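You operate a simulated robot arm through the tools that you are given. There is no shell and no other tool. Be economical: measure what you need, move in short steps, check, and stop when the job is done.

You are at the controls of a simulated robot arm. One attempt, no reset.

Task
Put the build slip on the cabinet end of the assembly bench. Then put three of the sockets from the top of the window bench on the top of the test bench. Then take the green lamp and put it on top of the wide grey housing. Then take the grey lamp and put it on the top of the left hood. Then put the glue jar that says "GRADE 40" from the top of the window bench on the packing table top. Do these in the order given. Set down upright: socket, green lamp, grey lamp, glue jar.

The check looks at the end state, three seconds after you hand in, the way a careful person would. Anything else that was tipped, shoved, dropped, spilled or broken makes it a failure.

Robot
A 7-joint arm with a vacuum gripper on a trunk, on a base that drives. Base frame: it is fixed to the floor where the robot stands at the start and does not move with it; the origin is under the middle of the robot, x ahead of it, y to its left, z up; the surface under the hand at the start is at about z = 800. Readings come in mm, rad, newtons and seconds.
Its first joint turns from -2.897 to 2.897 rad. Places, roughly: build slip [750, -250, 750]; cabinet end of the assembly bench [1300, -1000, 800]; glue jar [2250, -6500, 750]; green lamp [2500, -6000, 750]; grey lamp [2000, -6250, 750]; packing table top [2300, -2300, 800]; socket (5x5x6 cm) [2600, -5700, 800]; top of the left hood [-2000, -4500, 1200]; top of the test bench [3900, -4700, 800]; wide grey housing (9x9x8 cm) [2400, -6200, 800]. Payload 1.06 kg.
Tool frame: the origin (TCP) lies in the middle of the cups' lips, and z points out of the cups. The gripper has 1 cup of 24 mm across, covering 24 by 24 mm (tool x, y); the bellows give 8 mm. With the vacuum on, a cup seals on a smooth face that it is pressed against (1 to 4 N); it does not hold porous or soft things. The pull reaches 23 N.
Orientation is that of the tool frame in the base frame, as [roll, pitch, yaw] about the fixed x, y, z axes, in that order (R = Rz(yaw) Ry(pitch) Rx(roll)). With the cups facing straight down, the tool's x points along the base's -x, its y along +y and its z along -z.

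Tools
- The arm moves only by the tool arm_command. Its argument "commands" is a list of rows, each a list of 7 numbers: the vacuum: 1 switches it on, -1 off, then the shift along the tool's x, y, z in units of 300 mm (1.0 is 300 mm), then the turn, a rotation vector about the tool's x, y, z in units of 180 degrees (1.0 is 180 degrees). In form: [[vacuum, tx, ty, tz, rx, ry, rz], ...]. A call has 1 to 8 rows; each row is the pose to reach, as a shift and turn from the pose commanded when the call began, along the tool's axes at that moment. A call with a number of a shift or a turn outside -1 to 1 is refused whole. A row lasts 0.2 s, in which the tool goes at most 50 mm and 0.15 rad; a call with a longer step from one row to the next is refused whole, and so is a gripper value outside its range. Where a pose cannot be reached the arm comes as near as it can. A force on the tool above 40 N (or 10 N above the force at the start of the call, whichever is more), or a blocked arm, ends the call early, and 0.2 s more pass. The pull builds up within a second once a cup has sealed. Time passes only in rows, and 0.2 s behind the last, so rows that repeat a pose give it time. It gives the time, the measured TCP pose, the force on the tool (base axes) and the pull of the vacuum at its end, in the units of the frame above (readings bear some noise), with the torque about the TCP (base axes, N m) and any sound that the robot's microphone picked up, and new pictures: "show" is both (left out), scene, wrist or none.
- Cameras (640 x 400 px; columns grow to the right, rows downward): "scene" is now at [173.4, 166.4, 1480.8]; the picture's right is [-0.51, -0.86, 0.00], its down [-0.56, 0.33, -0.76] and it looks along [0.65, -0.39, -0.65] (base axes); focal length 285 px, centre (320, 200). "wrist" rides on the gripper at [78, 19, -96] in the tool frame; the picture's right is [-0.24, 0.97, 0.00], its down [-0.71, -0.17, -0.69] and it looks along [-0.67, -0.16, 0.73] (tool axes); focal length 243 px, centre (320, 200). There is no depth. A picture from a camera that has moved, and an enlarged one, comes with that camera's place and axes in the base frame and with its lens.
- steer(legs): drives the robot by 1 to 6 legs, each [ahead, left, turn to the left] in mm, mm and rad, along the robot's own axes; the way and the turn of a leg run together, so that a leg with both is an arc; at most 1500 mm and 3.142 rad a leg. The arm and the cameras ride along, it lands a little off, and it stops where it bumps. It gives what a move gives, and a new picture of the scene camera.
- head_to(pan, tilt): turns the head with the scene camera to pan (to the left, within 2.094 rad either way) and tilt (down, from -0.506 to 1.204), counted from straight ahead of the robot. It gives what a move gives, and a new picture of the scene camera.
- enlarge(camera, box): a new picture of the part [left, top, right, bottom] of that camera's present view, enlarged. It takes no simulated time.
- hand_in(): hands the job in; it is judged then, once.

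Work in short steps. Places have to be worked out from the pictures, the camera data and where the tool is seen: move nearer, look again, correct. Check each grasp and each placing, and mend what went wrong. You have 207 turns and 260 pictures in all, those below and enlarged ones among them. Switch the vacuum off and draw the arm clear of the work before you hand the job in, unless the task says otherwise; then end with one line.

The tools are called after "Call:" by a JSON object that holds its "fn" and its "kwargs". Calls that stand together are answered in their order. arm_command: Moves the arm, as the interface text tells. Its arguments: {"type":"object","properties":{"commands":{"type":"array","items":{"type":"array","items":{"type":"number"}}},"show":{"type":"string","enum":["both","scene","wrist","none"]}},"required":["commands"]} The other tools are called the same way: steer (legs) drives the base; head_to (pan, tilt) turns the head that bears the scene camera; enlarge (camera, box) takes an enlarged picture of a part of a camera's view; hand_in () hands the job in.

At the start:

```text
time_s: 0.0
position: [707.8, -26.8, 1046.7]
ee_rot: [-3.141, 0.002, 3.141]
force: [0.3, 0.3, 1.0]
moment: [0.0, -0.02, 0.01]
pull: 0.1
robot x, y, heading: [-0.5, -2.2, 0.002]
head pan, tilt: [-0.538, 0.705]
```

scene: 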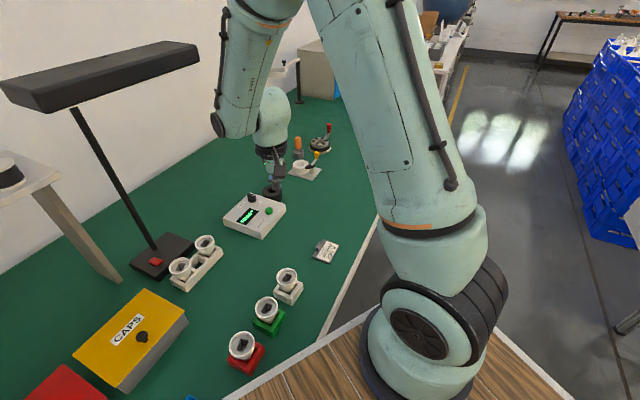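
wrist: 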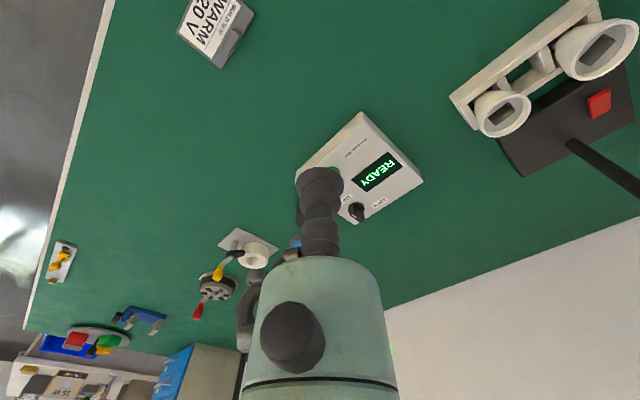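

The scene shows the bench; the slip seems to be the small plate at (325,250). I enlarge both views to identify it.

Call:
{"fn": "enlarge", "kwargs": {"camera": "scene", "box": [220, 180, 380, 280]}}

Call:
{"fn": "enlarge", "kwargs": {"camera": "wrist", "box": [120, 0, 280, 100]}}

Call:
{"fn": "head_to", "kwargs": {"pan": -0.9, "tilt": 0.4}}

```text
4.00 times, centred on (300, 230) of scene
camera zoom: at [173.4, 166.4, 1480.8], right [-0.51, -0.86, 0.0], down [-0.56, 0.33, -0.76], along [0.65, -0.39, -0.65], focal length 1141 px, centre (400, 80)
```

zoom: 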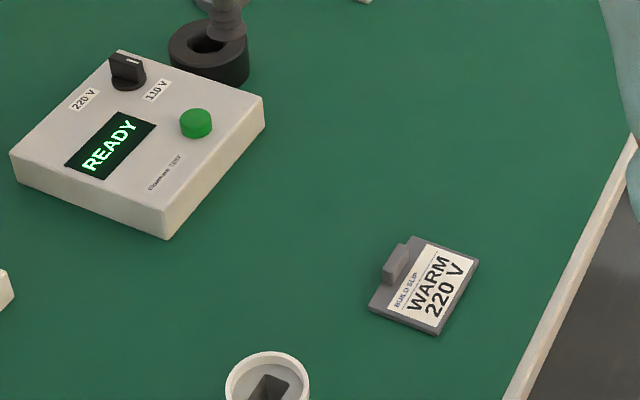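

```text
4.00 times, centred on (200, 50) of wrist
camera zoom: at [628.9, -9.1, 1142.6], right [0.24, 0.97, 0.0], down [0.71, -0.17, 0.69], along [0.67, -0.16, -0.73], focal length 970 px, centre (800, 800)
```

zoom: 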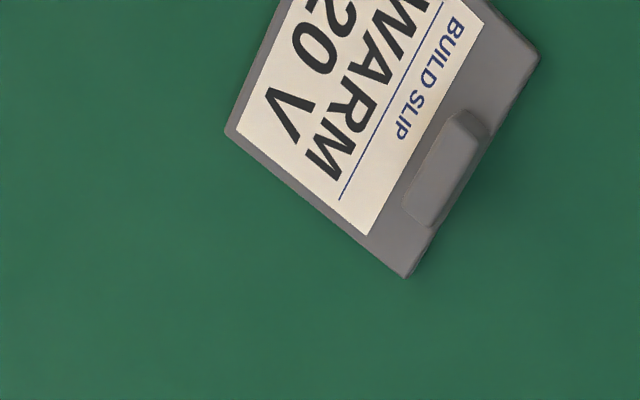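

```text
time_s: 0.8
position: [707.5, -27.4, 1047.3]
ee_rot: [3.141, -0.001, -3.141]
force: [-0.5, -0.2, -1.3]
moment: [-0.01, -0.01, 0.0]
pull: 0.1
robot x, y, heading: [2.3, -2.0, -0.002]
head pan, tilt: [-0.901, 0.4]
camera scene: at [158.2, 137.2, 1508.0], right [-0.78, -0.62, 0.0], down [-0.24, 0.31, -0.92], along [0.57, -0.72, -0.39], focal length 285 px, centre (320, 200)
```

scene: 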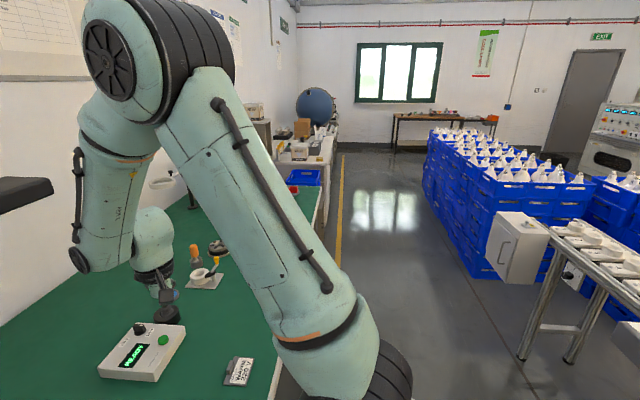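

The slip lies at about (641,-142), z≈805. I move above it to look with the wrist camera.

Call:
{"fn": "arm_command", "kwargs": {"commands": [[-1, 0.045, -0.077, 0.1, 0, 0, 0], [-1, 0.09, -0.153, 0.2, 0, 0, 0], [-1, 0.134, -0.23, 0.3, 0, 0, 0], [-1, 0.178, -0.306, 0.4, 0, 0, 0], [-1, 0.223, -0.383, 0.5, 0, 0, 0], [-1, 0.223, -0.383, 0.5, 0, 0, 0]]}}

```text
time_s: 2.2
position: [639.3, -140.8, 897.3]
ee_rot: [3.141, -0.001, -3.14]
force: [0.6, 0.7, -0.4]
moment: [-0.01, 0.0, 0.0]
pull: 0.2
robot x, y, heading: [-0.7, 2.1, -0.001]
head pan, tilt: [-0.901, 0.4]
camera scene: at [158.1, 137.2, 1508.0], right [-0.78, -0.62, 0.0], down [-0.24, 0.3, -0.92], along [0.57, -0.72, -0.39], focal length 285 px, centre (320, 200)
camera wrist: at [561.6, -123.5, 992.5], right [0.23, 0.97, 0.0], down [0.71, -0.17, 0.69], along [0.67, -0.16, -0.73], focal length 243 px, centre (320, 200)
```

scene: 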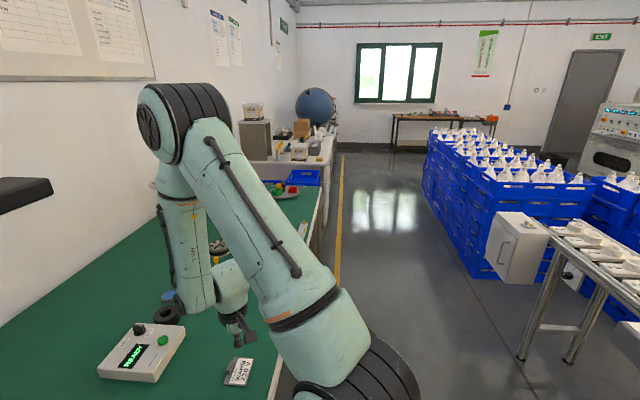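
wrist: 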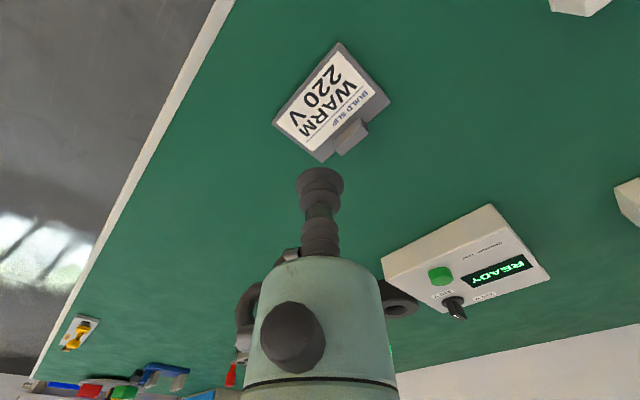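

The cup is practically above the slip label (635,-140). I lower to near the surface with vacuum on, in steps.

Call:
{"fn": "arm_command", "kwargs": {"commands": [[1, 0.01, 0.0, 0.12, 0, 0, 0], [1, 0.01, 0, 0.22, 0, 0, 0], [1, 0.01, 0, 0.27, 0, 0, 0], [1, 0.01, 0, 0.285, 0, 0, 0], [1, 0.01, 0, 0.3, 0, 0, 0], [1, 0.01, 0, 0.3, 0, 0, 0]], "show": "wrist"}}

```text
time_s: 3.6
position: [637.4, -140.9, 808.0]
ee_rot: [-3.142, 0.001, -3.141]
force: [0.4, -0.6, 0.3]
moment: [-0.02, 0.0, 0.05]
pull: 23.1
robot x, y, heading: [3.1, -3.6, 0.001]
head pan, tilt: [-0.901, 0.4]
camera wrist: at [559.0, -123.5, 903.3], right [0.24, 0.97, 0.0], down [0.71, -0.17, 0.69], along [0.67, -0.16, -0.73], focal length 243 px, centre (320, 200)
```

wrist: 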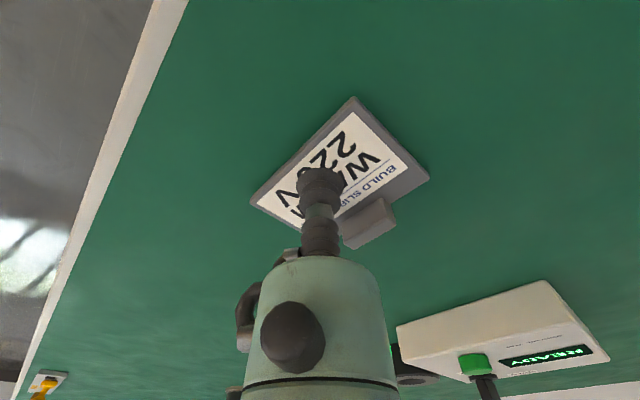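

Sealed with 23 N. I lift it to clear the bench items and look toward the cabinet end.

Call:
{"fn": "arm_command", "kwargs": {"commands": [[1, 0, 0, -0.06, 0, 0, 0], [1, 0, 0, -0.2, 0, 0, 0], [1, 0, 0, -0.35, 0, 0, 0], [1, 0, 0, -0.5, 0, 0, 0], [1, 0, 0, -0.65, 0, 0, 0], [1, 0, 0, -0.7, 0, 0, 0]]}}

Call:
{"fn": "head_to", "kwargs": {"pan": -0.6, "tilt": 0.45}}

```text
time_s: 5.0
position: [635.6, -142.4, 1017.0]
ee_rot: [-3.141, -0.001, -3.141]
force: [0.7, -0.2, -0.2]
moment: [0.0, 0.02, 0.02]
pull: 22.5
robot x, y, heading: [-2.7, -0.1, 0.004]
head pan, tilt: [-0.901, 0.4]
camera scene: at [158.4, 137.2, 1508.0], right [-0.78, -0.62, 0.0], down [-0.24, 0.3, -0.92], along [0.57, -0.72, -0.39], focal length 285 px, centre (320, 200)
camera wrist: at [558.1, -123.5, 1112.8], right [0.24, 0.97, 0.0], down [0.71, -0.17, 0.68], along [0.66, -0.16, -0.73], focal length 243 px, centre (320, 200)
```

scene: 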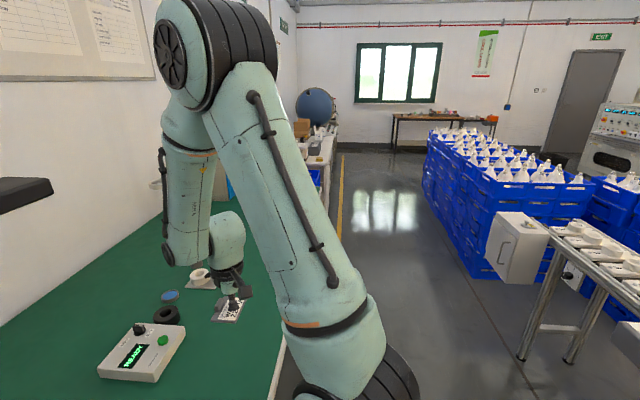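
wrist: 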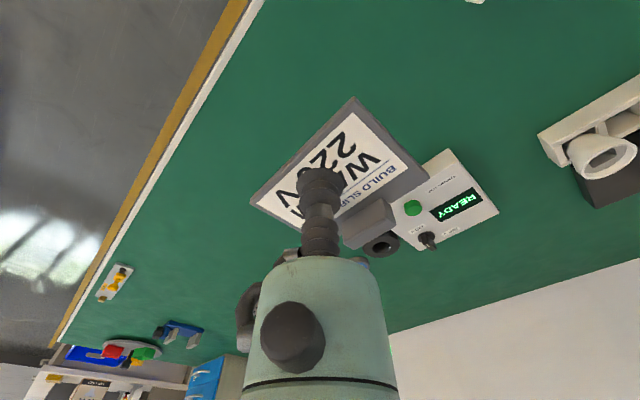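

```text
time_s: 5.8
position: [637.3, -141.2, 1015.9]
ee_rot: [-3.141, 0.001, -3.14]
force: [-1.2, -0.1, -1.5]
moment: [0.0, -0.01, 0.03]
pull: 23.0
robot x, y, heading: [1.1, -5.1, 0.001]
head pan, tilt: [-0.6, 0.45]
camera scene: at [176.4, 157.8, 1503.4], right [-0.57, -0.82, 0.0], down [-0.36, 0.25, -0.9], along [0.74, -0.51, -0.44], focal length 285 px, centre (320, 200)
```

scene: 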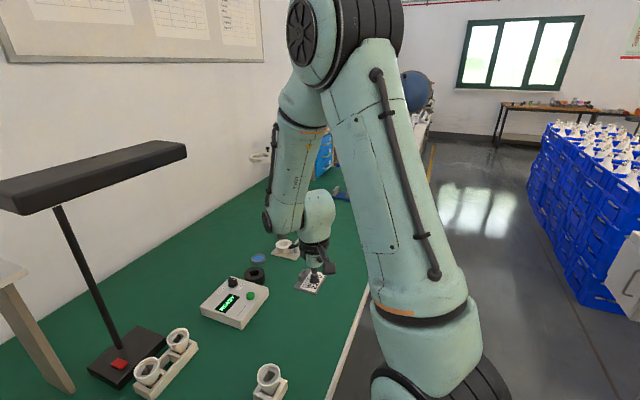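

The bench edge runs along about (0.55,-0.83) from the robot. I drive parallel to it by 600 mm with the slip held high over the edge area, then look.

Call:
{"fn": "steer", "kwargs": {"legs": [[330, -498, 0]]}}

Call:
{"fn": "head_to", "kwargs": {"pan": -0.35, "tilt": 0.5}}

```text
time_s: 8.2
position: [787.2, -357.2, 1016.9]
ee_rot: [-3.141, -0.001, -3.054]
force: [-0.5, -1.0, -0.4]
moment: [0.02, 0.0, -0.02]
pull: 23.2
robot x, y, heading: [141.5, -270.3, 0.091]
head pan, tilt: [-0.6, 0.45]
stopped in leg 1: the robot was blocked; the commanded pose is now the measured one
camera scene: at [301.6, -99.5, 1503.4], right [-0.49, -0.87, 0.0], down [-0.38, 0.21, -0.9], along [0.78, -0.44, -0.44], focal length 285 px, centre (320, 200)
```

scene: 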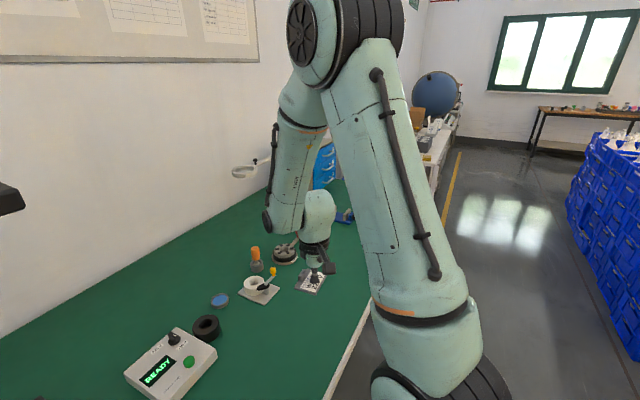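

```text
time_s: 8.9
position: [786.8, -357.3, 1016.0]
ee_rot: [-3.14, 0.0, -3.053]
force: [0.4, -0.3, 0.2]
moment: [0.0, -0.01, 0.0]
pull: 23.0
robot x, y, heading: [139.3, -266.5, 0.091]
head pan, tilt: [-0.351, 0.499]
camera scene: at [309.4, -78.1, 1498.9], right [-0.26, -0.97, 0.0], down [-0.46, 0.12, -0.88], along [0.85, -0.23, -0.48], focal length 285 px, centre (320, 200)
```

scene: 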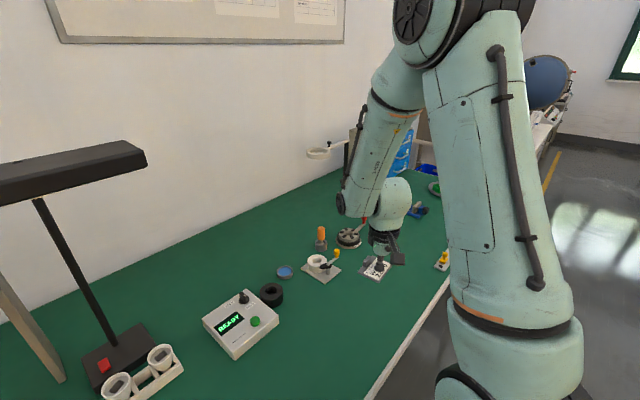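

The base was blocked after ~300 mm. I look down around the base to find the obstruction.

Call:
{"fn": "head_to", "kwargs": {"pan": -1.5, "tilt": 0.9}}

Call:
{"fn": "head_to", "kwargs": {"pan": -0.5, "tilt": 1.15}}

```text
time_s: 10.3
position: [786.6, -356.3, 1016.4]
ee_rot: [3.141, -0.001, -3.053]
force: [-0.1, -0.4, 0.2]
moment: [0.04, -0.02, -0.02]
pull: 23.0
robot x, y, heading: [143.2, -275.1, 0.088]
head pan, tilt: [-1.499, 0.901]
camera scene: at [233.5, -128.9, 1465.0], right [-0.99, -0.16, 0.0], down [-0.12, 0.77, -0.62], along [0.1, -0.61, -0.78], focal length 285 px, centre (320, 200)
```

scene: 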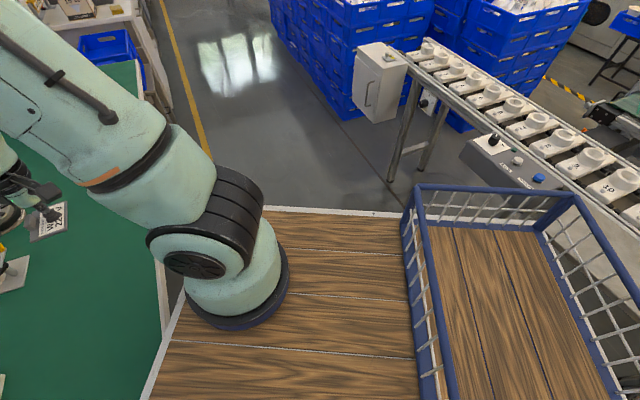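

```text
time_s: 11.6
position: [784.5, -358.0, 1016.9]
ee_rot: [-3.14, 0.0, -3.055]
force: [-0.1, 0.9, -1.0]
moment: [0.0, -0.02, -0.02]
pull: 22.9
robot x, y, heading: [140.0, -271.8, 0.084]
head pan, tilt: [-0.499, 1.15]
camera scene: at [276.1, -78.3, 1448.1], right [-0.4, -0.92, 0.0], down [-0.84, 0.37, -0.41], along [0.37, -0.16, -0.91], focal length 285 px, centre (320, 200)
```

scene: 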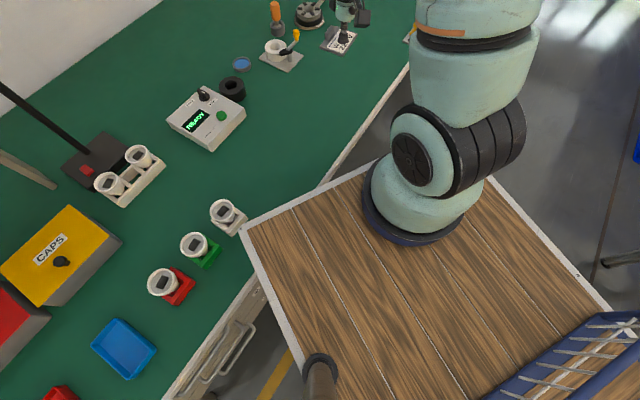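

The robot's deck corner appears to rub on the bench edge. I back off along the bench normal, turn to face the bench squarely (heading ≈0.58), then drive along it.

Call:
{"fn": "steer", "kwargs": {"legs": [[-85, -45, 0], [0, 0, 0.495]]}}

Call:
{"fn": "head_to", "kwargs": {"pan": -0.9, "tilt": 0.5}}

```text
time_s: 14.1
position: [669.2, -89.8, 1017.1]
ee_rot: [3.141, 0.0, -2.557]
force: [0.3, 0.2, -0.3]
moment: [-0.01, 0.02, -0.02]
pull: 23.0
robot x, y, heading: [62.4, -327.0, 0.582]
head pan, tilt: [-0.499, 1.15]
camera scene: at [87.7, -88.6, 1448.1], right [0.09, -1.0, 0.0], down [-0.91, -0.08, -0.41], along [0.41, 0.03, -0.91], focal length 285 px, centre (320, 200)
```

scene: 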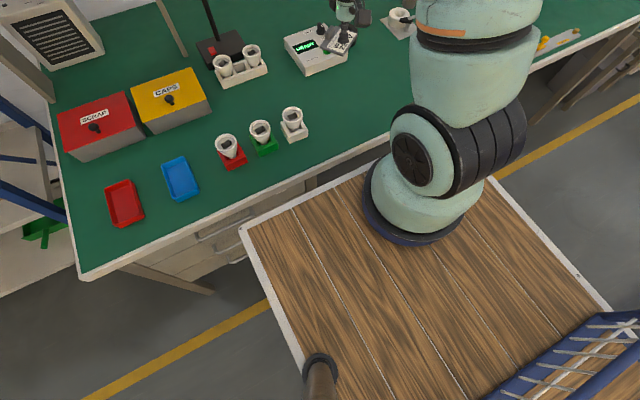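

```text
time_s: 15.2
position: [668.8, -89.8, 1016.5]
ee_rot: [3.14, 0.0, -2.557]
force: [-0.2, -0.3, 0.2]
moment: [0.03, -0.03, 0.04]
pull: 23.1
robot x, y, heading: [62.4, -326.5, 0.582]
head pan, tilt: [-0.901, 0.499]
camera scene: at [114.9, -121.9, 1498.8], right [-0.31, -0.95, 0.0], down [-0.46, 0.15, -0.88], along [0.83, -0.27, -0.48], focal length 285 px, centre (320, 200)
```

scene: 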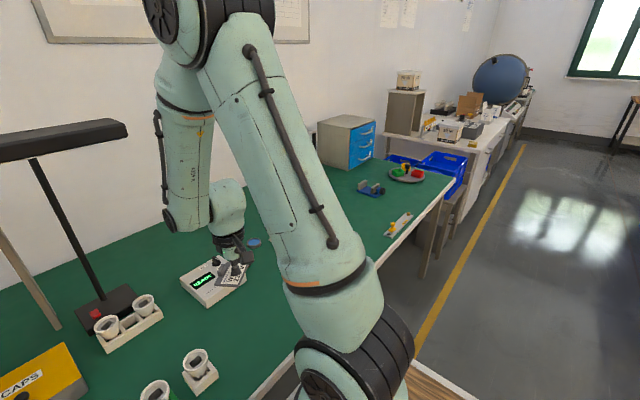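

The blue-drawer cabinet marks the far end; a free spot around (1300,-1000) lies between the clamp, turntable and level. I drive right 1100 mm along the bench.

Call:
{"fn": "steer", "kwargs": {"legs": [[0, -1100, 0]]}}

Call:
{"fn": "arm_command", "kwargs": {"commands": [[1, 0, 0, 0, 0, 0, 0]], "show": "wrist"}}

Call:
{"fn": "head_to", "kwargs": {"pan": -0.3, "tilt": 0.7}}

```text
time_s: 20.8
position: [1274.7, -991.3, 1016.7]
ee_rot: [-3.141, 0.0, -2.544]
force: [0.1, -0.1, 0.6]
moment: [0.04, -0.01, 0.01]
pull: 22.8
robot x, y, heading: [669.0, -1232.6, 0.6]
head pan, tilt: [-0.901, 0.499]
camera scene: at [722.0, -1029.9, 1498.9], right [-0.3, -0.95, 0.0], down [-0.46, 0.14, -0.88], along [0.84, -0.26, -0.48], focal length 285 px, centre (320, 200)
```

scene: 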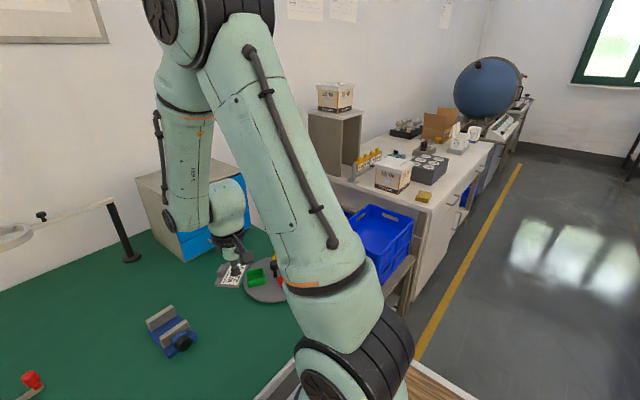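

```text
time_s: 21.2
position: [1276.2, -992.2, 1015.9]
ee_rot: [-3.141, -0.001, -2.544]
force: [-0.1, -0.1, -0.7]
moment: [-0.01, -0.02, -0.01]
pull: 22.9
robot x, y, heading: [667.8, -1234.3, 0.599]
head pan, tilt: [-0.901, 0.499]
camera wrist: at [1200.2, -1020.6, 1112.5], right [-0.35, 0.94, 0.0], down [0.68, 0.26, 0.68], along [0.64, 0.24, -0.73], focal length 243 px, centre (320, 200)
```

wrist: 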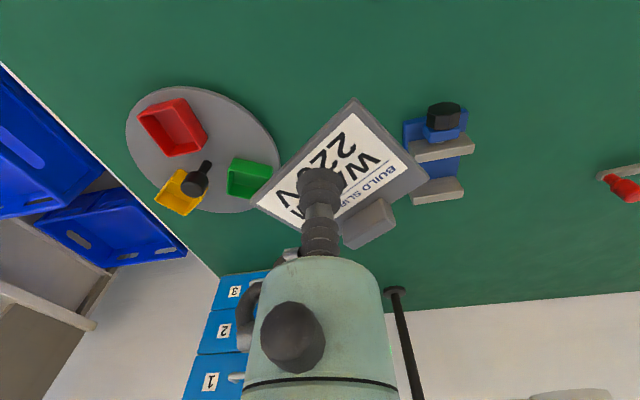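

```text
time_s: 22.2
position: [1275.4, -990.1, 1016.2]
ee_rot: [-3.14, 0.001, -2.546]
force: [0.6, -0.2, -0.4]
moment: [-0.01, 0.01, 0.0]
pull: 23.0
robot x, y, heading: [669.2, -1228.5, 0.595]
head pan, tilt: [-0.3, 0.7]
camera scene: at [716.4, -977.9, 1481.2], right [0.29, -0.96, 0.0], down [-0.62, -0.19, -0.77], along [0.73, 0.22, -0.64], focal length 285 px, centre (320, 200)
```

scene: 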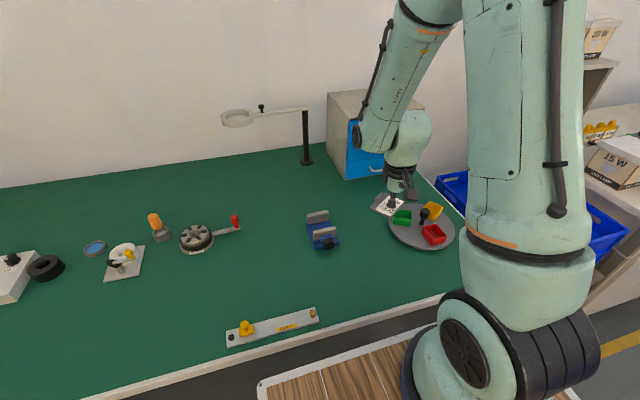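

Straight below is free: turntable centre at (1452,-1114) and clamp at (1337,-798) are ~200 mm away. I lower to z≈810 and check the force.

Call:
{"fn": "arm_command", "kwargs": {"commands": [[1, -0.041, -0.028, 0.12, 0, 0, 0], [1, -0.041, -0.028, 0.26, 0, 0, 0], [1, -0.041, -0.028, 0.4, 0, 0, 0], [1, -0.041, -0.028, 0.53, 0, 0, 0], [1, -0.041, -0.028, 0.63, 0, 0, 0], [1, -0.041, -0.028, 0.67, 0, 0, 0], [1, -0.041, -0.028, 0.685, 0, 0, 0], [1, -0.041, -0.028, 0.69, 0, 0, 0]], "show": "wrist"}}

```text
time_s: 24.0
position: [1292.6, -991.0, 809.2]
ee_rot: [-3.139, 0.0, -2.544]
force: [0.6, -0.5, 0.5]
moment: [0.01, 0.02, 0.02]
pull: 22.9
robot x, y, heading: [670.9, -1231.7, 0.595]
head pan, tilt: [-0.3, 0.7]
camera wrist: at [1215.9, -1020.3, 905.4], right [-0.35, 0.94, 0.0], down [0.68, 0.26, 0.68], along [0.64, 0.24, -0.73], focal length 243 px, centre (320, 200)
```

wrist: 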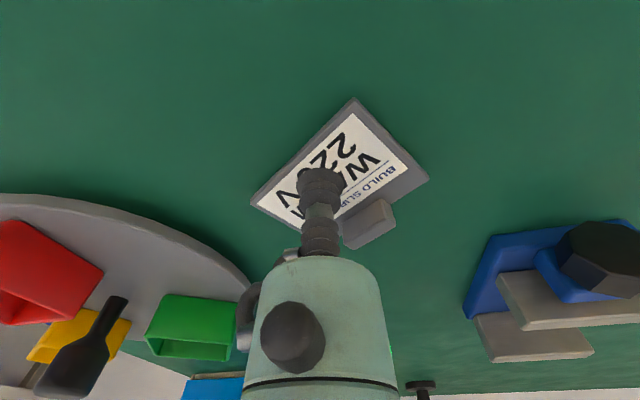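

Almost in contact and clear of neighbours; I press 2 mm further, release and rise.

Call:
{"fn": "arm_command", "kwargs": {"commands": [[1, 0, 0, 0.005, 0, 0, 0], [1, 0, 0, 0.008, 0, 0, 0], [-1, 0, 0, 0.008, 0, 0, 0], [-1, 0, 0, 0.008, 0, 0, 0], [-1, 0, 0, 0.0, 0, 0, 0], [-1, 0, 0, -0.1, 0, 0, 0], [-1, 0, 0, -0.25, 0, 0, 0], [-1, 0, 0, -0.4, 0, 0, 0]], "show": "wrist"}}

```text
time_s: 25.8
position: [1293.8, -992.9, 929.9]
ee_rot: [-3.141, -0.002, -2.547]
force: [0.4, -0.4, 0.3]
moment: [-0.02, 0.0, 0.03]
pull: 0.0
robot x, y, heading: [668.2, -1237.2, 0.597]
head pan, tilt: [-0.3, 0.7]
camera wrist: at [1217.6, -1022.2, 1025.9], right [-0.35, 0.94, 0.0], down [0.68, 0.26, 0.68], along [0.64, 0.24, -0.73], focal length 243 px, centre (320, 200)
```

wrist: 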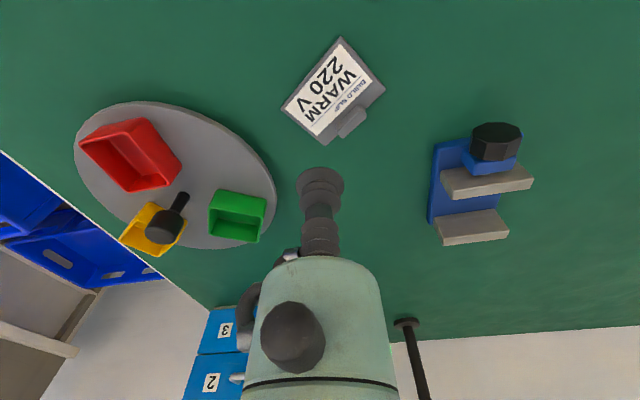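

The slip is placed well. I raise the arm and back away, then turn to face down the aisle.

Call:
{"fn": "arm_command", "kwargs": {"commands": [[-1, 0, 0, -0.15, 0, 0, 0], [-1, 0, 0, -0.3, 0, 0, 0], [-1, 0, 0, -0.45, 0, 0, 0], [-1, 0, 0, -0.6, 0, 0, 0]], "show": "none"}}

Call:
{"fn": "steer", "kwargs": {"legs": [[-350, 0, 0], [0, 0, -1.587]]}}

Call:
{"fn": "head_to", "kwargs": {"pan": 0.2, "tilt": 0.3}}

Call:
{"fn": "head_to", "kwargs": {"pan": -0.7, "tilt": 0.3}}

```text
time_s: 26.8
position: [1292.0, -991.8, 1110.1]
ee_rot: [-3.14, -0.001, -2.544]
force: [0.6, 0.5, -0.7]
moment: [0.02, 0.01, 0.03]
pull: 0.1
robot x, y, heading: [671.3, -1236.9, 0.598]
head pan, tilt: [-0.3, 0.7]
```

```text
time_s: 30.6
position: [1081.4, -1464.2, 1110.3]
ee_rot: [-3.141, 0.0, -2.863]
force: [-0.3, 0.3, 0.4]
moment: [-0.03, 0.03, 0.02]
pull: 0.2
robot x, y, heading: [416.7, -1498.8, 0.273]
head pan, tilt: [-0.3, 0.7]
stopped in leg 2: the robot was blocked; the commanded pose is now the measured one
camera scene: at [540.5, -1270.5, 1481.2], right [-0.02, -1.0, 0.0], down [-0.64, 0.02, -0.76], along [0.76, -0.02, -0.64], focal length 285 px, centre (320, 200)
```

scene: 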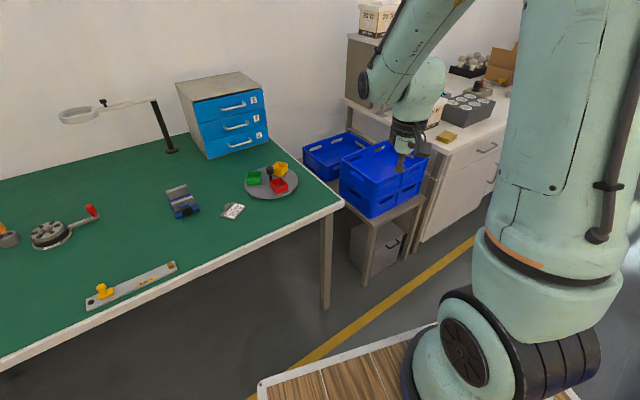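

```text
time_s: 31.5
position: [1081.7, -1466.2, 1111.2]
ee_rot: [-3.141, -0.001, -2.863]
force: [0.3, 0.9, -0.3]
moment: [0.0, 0.03, 0.04]
pull: 0.0
robot x, y, heading: [417.0, -1495.4, 0.283]
head pan, tilt: [0.201, 0.3]
camera scene: at [538.6, -1225.7, 1517.2], right [0.46, -0.89, 0.0], down [-0.26, -0.14, -0.96], along [0.85, 0.44, -0.3], focal length 285 px, centre (320, 200)
```

scene: 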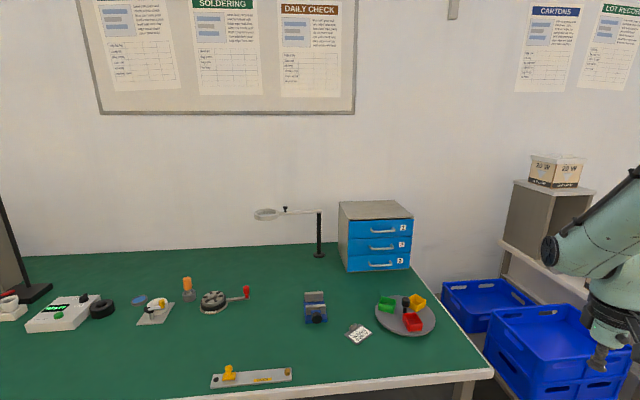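

```text
time_s: 32.7
position: [1081.5, -1465.9, 1109.6]
ee_rot: [3.141, 0.0, -2.864]
force: [0.2, 0.4, 0.9]
moment: [-0.01, -0.01, 0.01]
pull: 0.0
robot x, y, heading: [417.0, -1494.4, 0.276]
head pan, tilt: [-0.7, 0.3]
camera scene: at [540.8, -1306.8, 1517.3], right [-0.41, -0.91, 0.0], down [-0.27, 0.12, -0.96], along [0.87, -0.39, -0.3], focal length 285 px, centre (320, 200)
```

scene: 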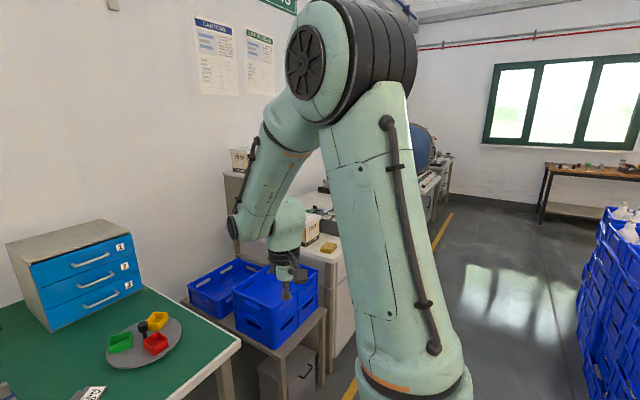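

Turning was blocked at heading 0.27; something is behind/right. I look there.

Call:
{"fn": "head_to", "kwargs": {"pan": -1.8, "tilt": 0.7}}

Call:
{"fn": "head_to", "kwargs": {"pan": -2.09, "tilt": 1.15}}

Call:
{"fn": "head_to", "kwargs": {"pan": 2.09, "tilt": 1.0}}

```text
time_s: 34.0
position: [1082.7, -1465.0, 1110.0]
ee_rot: [3.141, 0.0, -2.865]
force: [-0.2, 0.1, -0.6]
moment: [-0.02, -0.01, -0.03]
pull: 0.0
robot x, y, heading: [416.9, -1494.6, 0.275]
head pan, tilt: [-1.799, 0.7]
camera scene: at [459.7, -1353.3, 1481.2], right [-1.0, -0.05, 0.0], down [-0.03, 0.64, -0.77], along [0.04, -0.76, -0.64], focal length 285 px, centre (320, 200)
```

scene: 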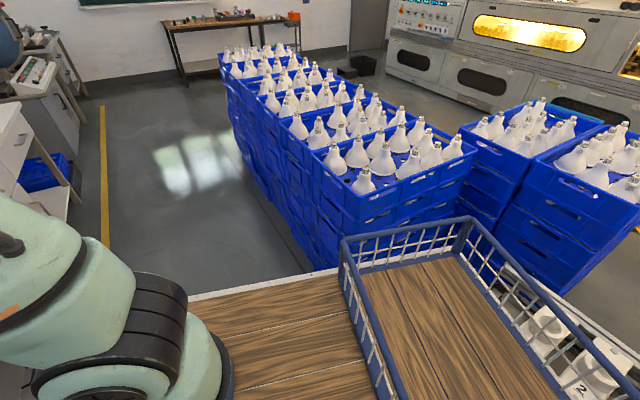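

```text
time_s: 34.9
position: [1082.3, -1465.1, 1110.0]
ee_rot: [-3.142, 0.0, -2.865]
force: [0.0, 1.0, 0.8]
moment: [-0.04, 0.03, -0.02]
pull: 0.0
robot x, y, heading: [414.8, -1500.5, 0.277]
head pan, tilt: [-2.089, 1.15]
camera scene: at [441.4, -1326.4, 1448.2], right [-0.97, 0.24, 0.0], down [0.22, 0.89, -0.41], along [-0.1, -0.4, -0.91], focal length 285 px, centre (320, 200)
```

scene: 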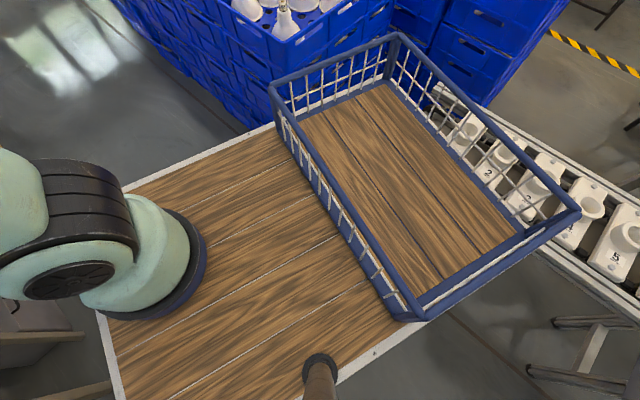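

```text
time_s: 38.3
position: [1082.1, -1465.4, 1111.2]
ee_rot: [3.14, 0.001, -2.863]
force: [-0.7, 0.3, -0.1]
moment: [-0.01, -0.01, 0.0]
pull: 0.0
robot x, y, heading: [415.4, -1496.2, 0.274]
head pan, tilt: [2.089, 1.0]
camera scene: at [405.9, -1219.7, 1457.8], right [0.7, 0.71, 0.0], down [0.6, -0.59, -0.54], along [-0.39, 0.38, -0.84], focal length 285 px, centre (320, 200)
```

scene: 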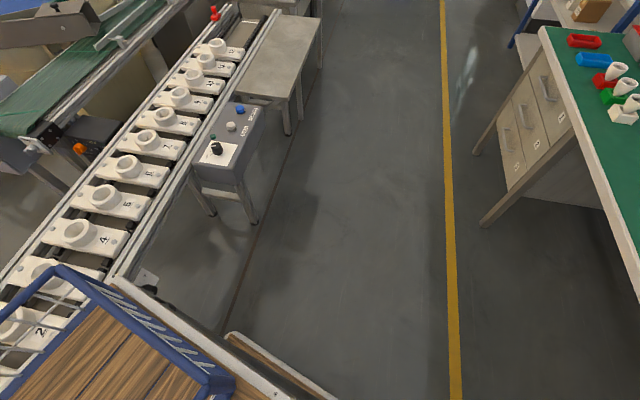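

The basket rear meets the conveyor. I move back toward the bench first, then turn in the wider clearance.

Call:
{"fn": "steer", "kwargs": {"legs": [[315, 99, 0], [0, 0, -1.265]]}}

Call:
{"fn": "head_to", "kwargs": {"pan": 0.0, "tilt": 0.5}}

```text
time_s: 43.7
position: [914.7, -1944.6, 1110.7]
ee_rot: [-3.141, 0.0, 2.137]
force: [0.6, 0.5, 0.0]
moment: [0.0, 0.02, 0.0]
pull: 0.0
robot x, y, heading: [693.4, -1315.4, -1.01]
head pan, tilt: [2.089, 1.0]
camera scene: at [957.0, -1227.4, 1457.8], right [0.88, -0.47, 0.0], down [-0.39, -0.74, -0.54], along [0.25, 0.48, -0.84], focal length 285 px, centre (320, 200)
```

scene: 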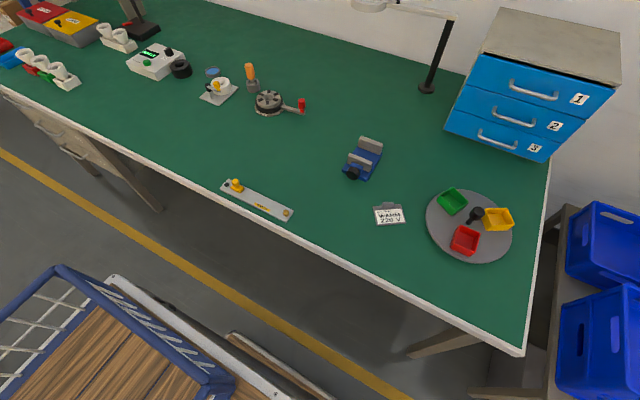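

```text
time_s: 45.6
position: [913.9, -1945.6, 1110.0]
ee_rot: [3.14, 0.001, 2.137]
force: [0.0, 0.3, -0.1]
moment: [-0.01, 0.01, 0.0]
pull: 0.0
robot x, y, heading: [694.3, -1318.5, -1.005]
head pan, tilt: [0.0, 0.499]
camera scene: at [973.3, -1365.8, 1498.9], right [-0.84, -0.54, 0.0], down [-0.26, 0.4, -0.88], along [0.47, -0.74, -0.48], focal length 285 px, centre (320, 200)
```

scene: 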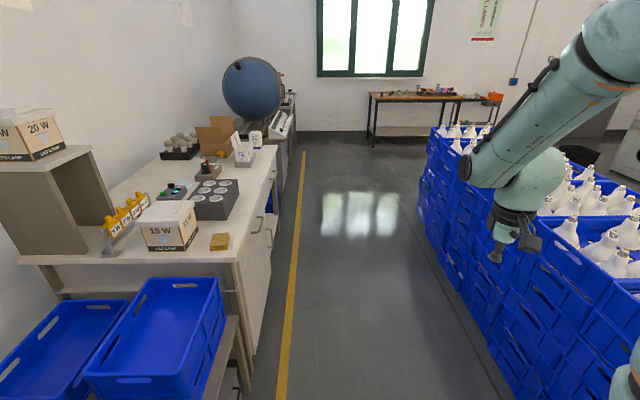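

Aisle: packing table front at n≈355, bins at n≈-900, robot in between. I drive ahead 2800 mm along the aisle.

Call:
{"fn": "steer", "kwargs": {"legs": [[1400, 0, 0.01], [1400, 0, 0]]}}

Call:
{"fn": "head_to", "kwargs": {"pan": -0.3, "tilt": 0.4}}

Call:
{"fn": "head_to", "kwargs": {"pan": 0.5, "tilt": 0.4}}

```text
time_s: 59.2
position: [2455.9, -4285.9, 1110.0]
ee_rot: [-3.14, 0.0, 2.139]
force: [-0.1, 0.2, 0.1]
moment: [-0.01, 0.02, -0.01]
pull: 0.0
robot x, y, heading: [2234.2, -3658.2, -1.002]
head pan, tilt: [0.0, 0.499]
camera scene: at [2513.4, -3706.7, 1498.9], right [-0.84, -0.54, 0.0], down [-0.26, 0.4, -0.88], along [0.47, -0.74, -0.48], focal length 285 px, centre (320, 200)
```

scene: 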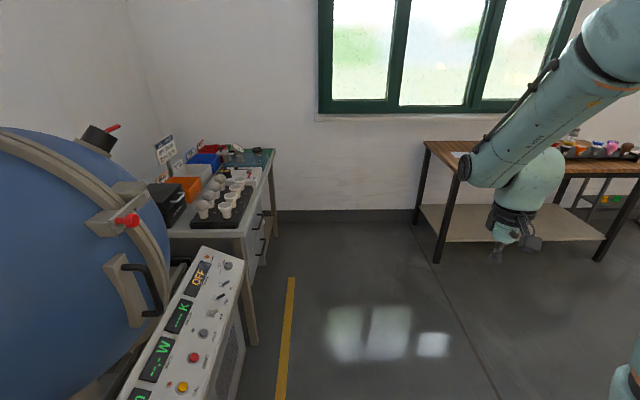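

```text
time_s: 60.0
position: [2454.4, -4286.3, 1109.8]
ee_rot: [-3.14, 0.001, 2.137]
force: [0.3, 0.0, 0.0]
moment: [0.01, 0.04, 0.02]
pull: 0.1
robot x, y, heading: [2236.1, -3662.1, -1.004]
head pan, tilt: [-0.3, 0.4]
camera scene: at [2489.0, -3719.2, 1508.0], right [-0.96, -0.26, 0.0], down [-0.1, 0.38, -0.92], along [0.24, -0.89, -0.39], focal length 285 px, centre (320, 200)
```

scene: 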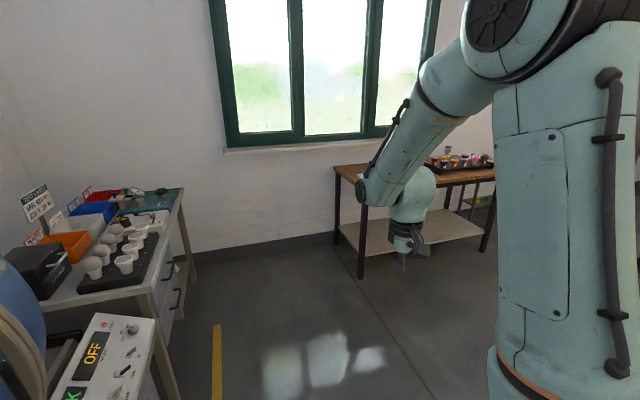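

```text
time_s: 61.1
position: [2454.4, -4286.6, 1110.0]
ee_rot: [-3.141, -0.002, 2.138]
force: [0.3, 0.7, 0.2]
moment: [0.0, -0.01, 0.04]
pull: 0.1
robot x, y, heading: [2231.6, -3658.9, -1.006]
head pan, tilt: [0.499, 0.4]
camera scene: at [2545.7, -3674.8, 1508.0], right [-0.49, -0.87, 0.0], down [-0.34, 0.19, -0.92], along [0.81, -0.45, -0.39], focal length 285 px, centre (320, 200)
```

scene: 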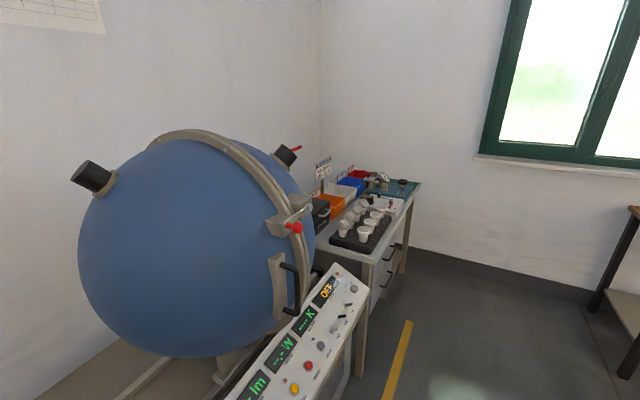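

The test bench is past the sphere. I zoom in on it and on the window bench to see labels.

Call:
{"fn": "enlarge", "kwargs": {"camera": "scene", "box": [300, 140, 430, 270]}}

Call:
{"fn": "head_to", "kwargs": {"pan": -0.55, "tilt": 0.4}}

```text
3.08 times, centred on (365, 205) of scene
camera zoom: at [2545.7, -3674.8, 1508.0], right [-0.49, -0.87, 0.0], down [-0.34, 0.19, -0.92], along [0.81, -0.45, -0.39], focal length 878 px, centre (182, 185)
```

zoom: 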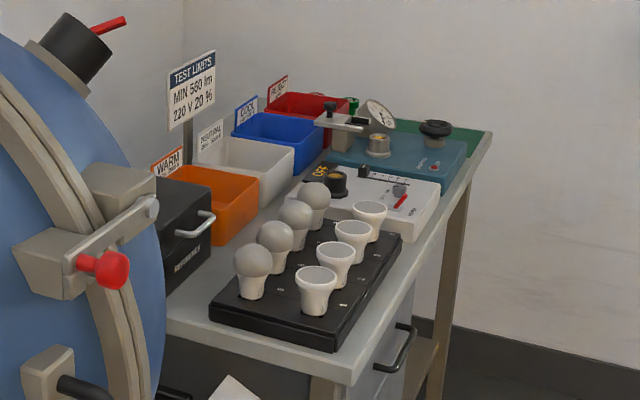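

```text
time_s: 62.5
position: [2454.0, -4286.0, 1110.5]
ee_rot: [-3.141, 0.0, 2.137]
force: [-0.8, 0.2, 0.7]
moment: [0.02, -0.01, 0.01]
pull: 0.0
robot x, y, heading: [2233.7, -3657.2, -1.001]
head pan, tilt: [-0.55, 0.4]
camera scene: at [2466.2, -3722.5, 1508.0], right [-1.0, -0.02, 0.0], down [-0.01, 0.39, -0.92], along [0.02, -0.92, -0.39], focal length 285 px, centre (320, 200)
```

scene: 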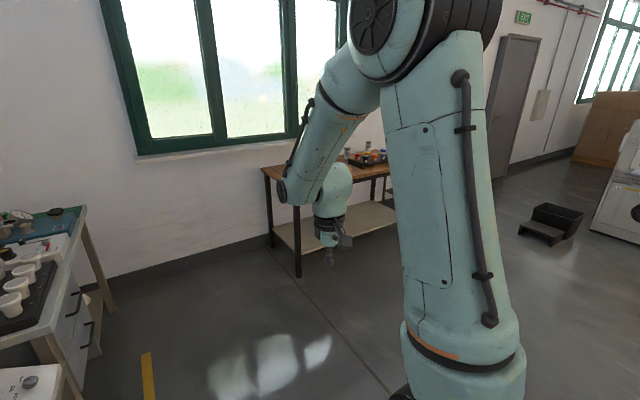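

I go ahead 1000 mm and then sideways 1050 mm to face the window bench.

Call:
{"fn": "steer", "kwargs": {"legs": [[1000, 0, 0], [0, -1050, 0.01]]}}

Call:
{"fn": "head_to", "kwargs": {"pan": 0.0, "tilt": 0.55}}

```text
time_s: 72.7
position: [2130.0, -5700.4, 1109.7]
ee_rot: [-3.141, 0.001, 2.164]
force: [0.2, -0.5, 0.1]
moment: [-0.03, 0.01, -0.02]
pull: 0.1
robot x, y, heading: [1893.4, -5072.6, -0.984]
head pan, tilt: [-0.55, 0.4]
camera scene: at [2126.5, -5135.4, 1508.0], right [-1.0, -0.04, 0.0], down [-0.02, 0.39, -0.92], along [0.04, -0.92, -0.39], focal length 285 px, centre (320, 200)
```

scene: 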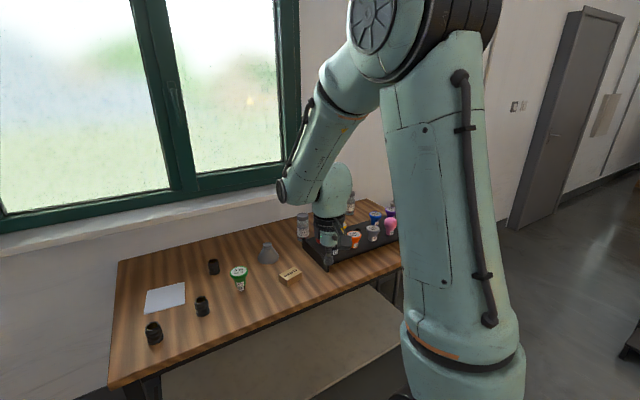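

```text
time_s: 73.6
position: [2130.2, -5699.7, 1110.5]
ee_rot: [3.14, 0.001, 2.165]
force: [0.4, 1.2, 0.1]
moment: [0.02, 0.0, -0.02]
pull: 0.1
robot x, y, heading: [1893.3, -5077.5, -0.985]
head pan, tilt: [0.0, 0.55]
camera scene: at [2172.6, -5117.4, 1494.3], right [-0.83, -0.56, 0.0], down [-0.29, 0.43, -0.85], along [0.48, -0.71, -0.52], focal length 285 px, centre (320, 200)
```

scene: 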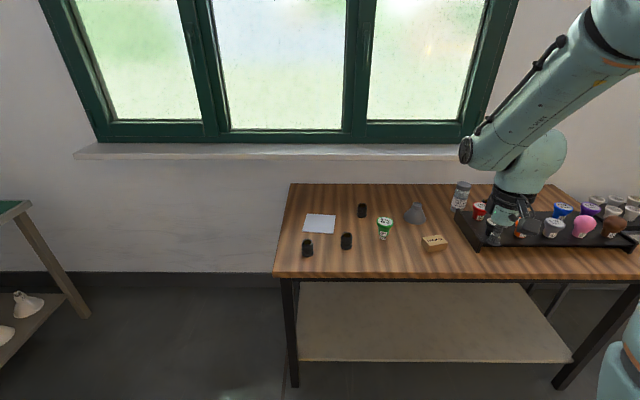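

Call:
{"fn": "enlarge", "kwargs": {"camera": "scene", "box": [280, 170, 460, 280]}}

Call:
{"fn": "enlarge", "kwargs": {"camera": "scene", "box": [440, 170, 640, 270]}}

```text
3.56 times, centred on (370, 225) of scene
camera zoom: at [2172.6, -5117.4, 1494.3], right [-0.83, -0.56, 0.0], down [-0.29, 0.43, -0.85], along [0.48, -0.71, -0.52], focal length 1014 px, centre (142, 111)
```

zoom: 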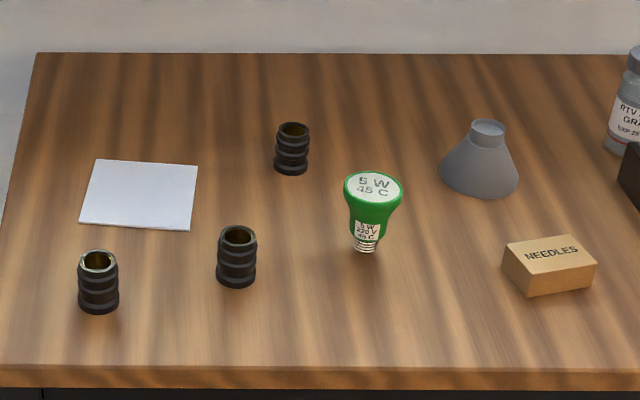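

```text
3.20 times, centred on (540, 220) of scene
camera zoom: at [2172.6, -5117.4, 1494.3], right [-0.83, -0.56, 0.0], down [-0.29, 0.43, -0.85], along [0.48, -0.71, -0.52], focal length 913 px, centre (-384, 136)
```

zoom: 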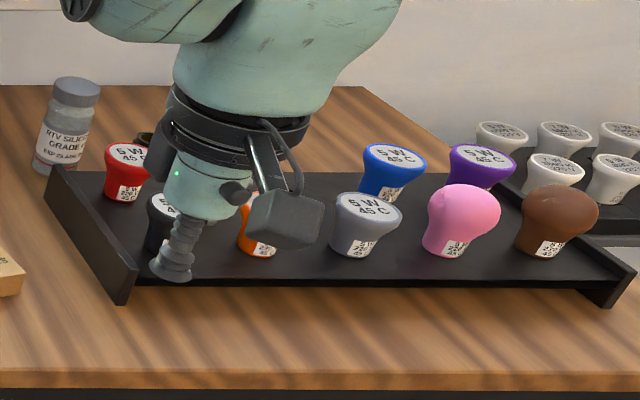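

Three black sockets are at about (2656,-5752), (2556,-5865), (2604,-6090); green lamp (2466,-5998); housing (2396,-6182); jar (2263,-6399); grey lamp (1917,-6365). I drive up to the bench.

Call:
{"fn": "steer", "kwargs": {"legs": [[430, 80, 0]]}}

Call:
{"fn": "head_to", "kwargs": {"pan": 0.0, "tilt": 0.8}}

```text
time_s: 76.3
position: [2440.0, -6014.8, 1109.4]
ee_rot: [3.141, -0.001, 2.165]
force: [-1.4, -0.3, 0.1]
moment: [-0.02, -0.04, 0.03]
pull: 0.1
robot x, y, heading: [2196.7, -5390.8, -0.977]
head pan, tilt: [0.0, 0.55]
camera scene: at [2482.2, -5431.5, 1494.3], right [-0.83, -0.56, 0.0], down [-0.29, 0.43, -0.85], along [0.48, -0.71, -0.52], focal length 285 px, centre (320, 200)
```

scene: 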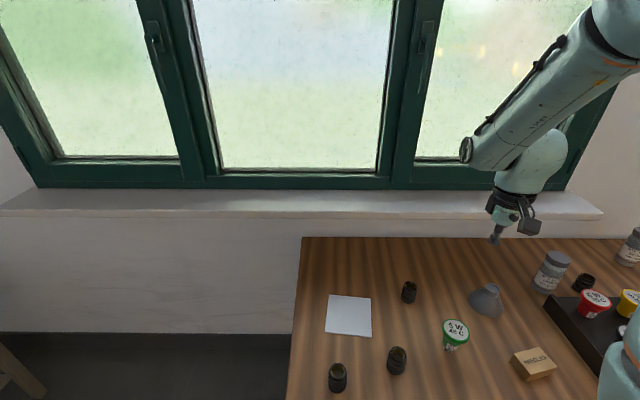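

```text
time_s: 77.1
position: [2440.4, -6013.6, 1110.8]
ee_rot: [3.141, 0.001, 2.165]
force: [0.3, 0.4, -0.1]
moment: [0.02, 0.05, 0.0]
pull: 0.1
robot x, y, heading: [2200.2, -5390.2, -0.976]
head pan, tilt: [0.0, 0.799]
camera scene: at [2477.0, -5423.9, 1473.0], right [-0.83, -0.56, 0.0], down [-0.4, 0.59, -0.7], along [0.39, -0.58, -0.72], focal length 285 px, centre (320, 200)
```

scene: 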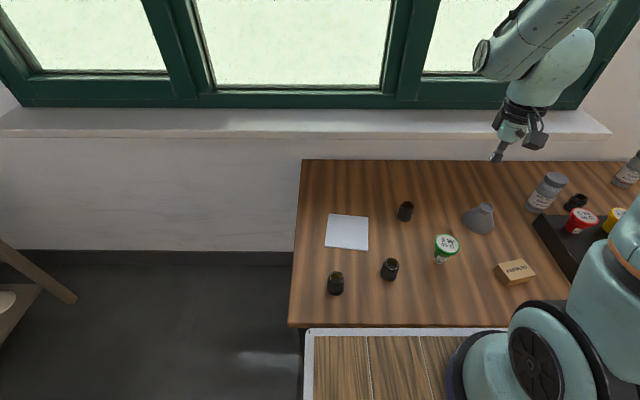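

Closer view of sockets and jars.

Call:
{"fn": "enlarge", "kwargs": {"camera": "scene", "box": [310, 180, 470, 310]}}

Call:
{"fn": "enlarge", "kwargs": {"camera": "scene", "box": [450, 140, 640, 280]}}

```text
3.08 times, centred on (390, 245) of scene
camera zoom: at [2477.0, -5423.9, 1473.0], right [-0.83, -0.56, 0.0], down [-0.4, 0.59, -0.7], along [0.39, -0.58, -0.72], focal length 878 px, centre (105, 62)
```

zoom: 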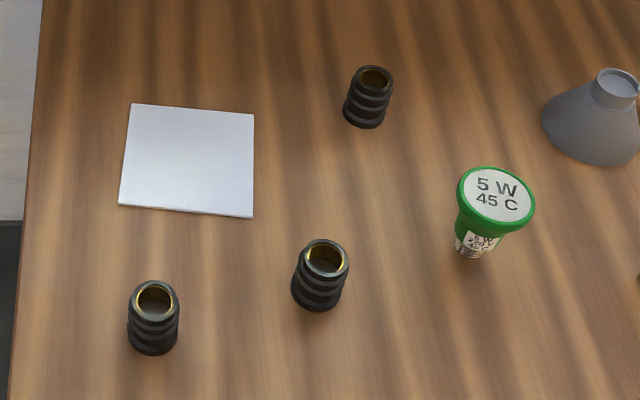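

```text
2.86 times, centred on (545, 210) of scene
camera zoom: at [2477.0, -5423.9, 1473.0], right [-0.83, -0.56, 0.0], down [-0.4, 0.59, -0.7], along [0.39, -0.58, -0.72], focal length 815 px, centre (-323, 171)
```

zoom: 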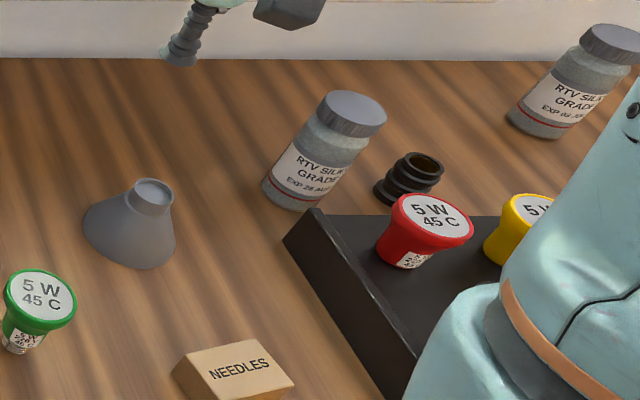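

I move the gripper above the nearest middle socket (2543,-5862) and look with the wrist camera.

Call:
{"fn": "arm_command", "kwargs": {"commands": [[-1, 0.057, 0.142, 0, 0, 0, 0], [-1, 0.113, 0.283, 0, 0, 0, 0], [-1, 0.17, 0.425, 0, 0, 0, 0], [-1, 0.227, 0.567, 0, 0, 0, 0], [-1, 0.227, 0.567, 0.15, 0, 0, 0], [-1, 0.227, 0.567, 0.3, 0, 0, 0], [-1, 0.227, 0.567, 0.45, 0, 0, 0], [-1, 0.227, 0.567, 0.6, 0, 0, 0]], "show": "wrist"}}

Call:
{"fn": "enlarge", "kwargs": {"camera": "wrist", "box": [220, 20, 420, 200]}}

```text
time_s: 78.9
position: [2540.6, -5863.0, 928.5]
ee_rot: [3.141, -0.001, 2.164]
force: [-0.2, -0.4, -0.9]
moment: [0.02, 0.0, 0.01]
pull: 0.1
robot x, y, heading: [2202.5, -5389.9, -0.979]
head pan, tilt: [0.0, 0.799]
camera wrist: at [2512.1, -5788.9, 1024.0], right [0.94, 0.35, 0.0], down [0.25, -0.68, 0.69], along [0.24, -0.64, -0.73], focal length 243 px, centre (320, 200)
```

wrist: 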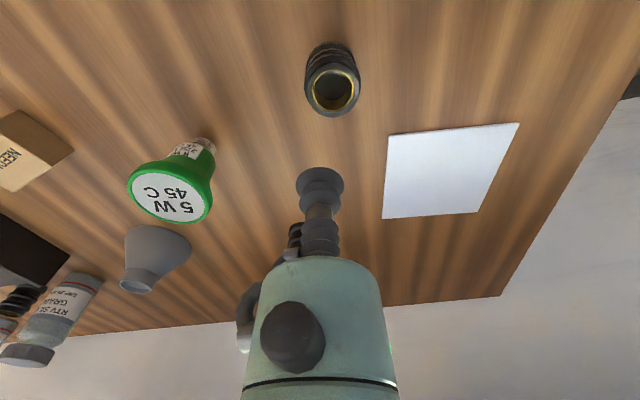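

```text
2.22 times, centred on (320, 110) of wrist
camera zoom: at [2512.1, -5788.9, 1024.0], right [0.94, 0.35, 0.0], down [0.25, -0.68, 0.69], along [0.24, -0.64, -0.73], focal length 539 px, centre (320, 400)
```

zoom: 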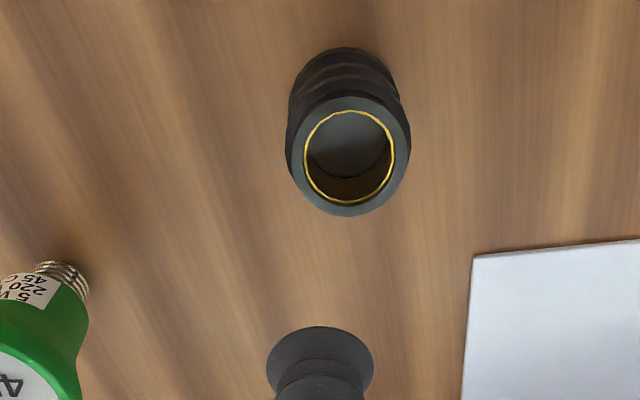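

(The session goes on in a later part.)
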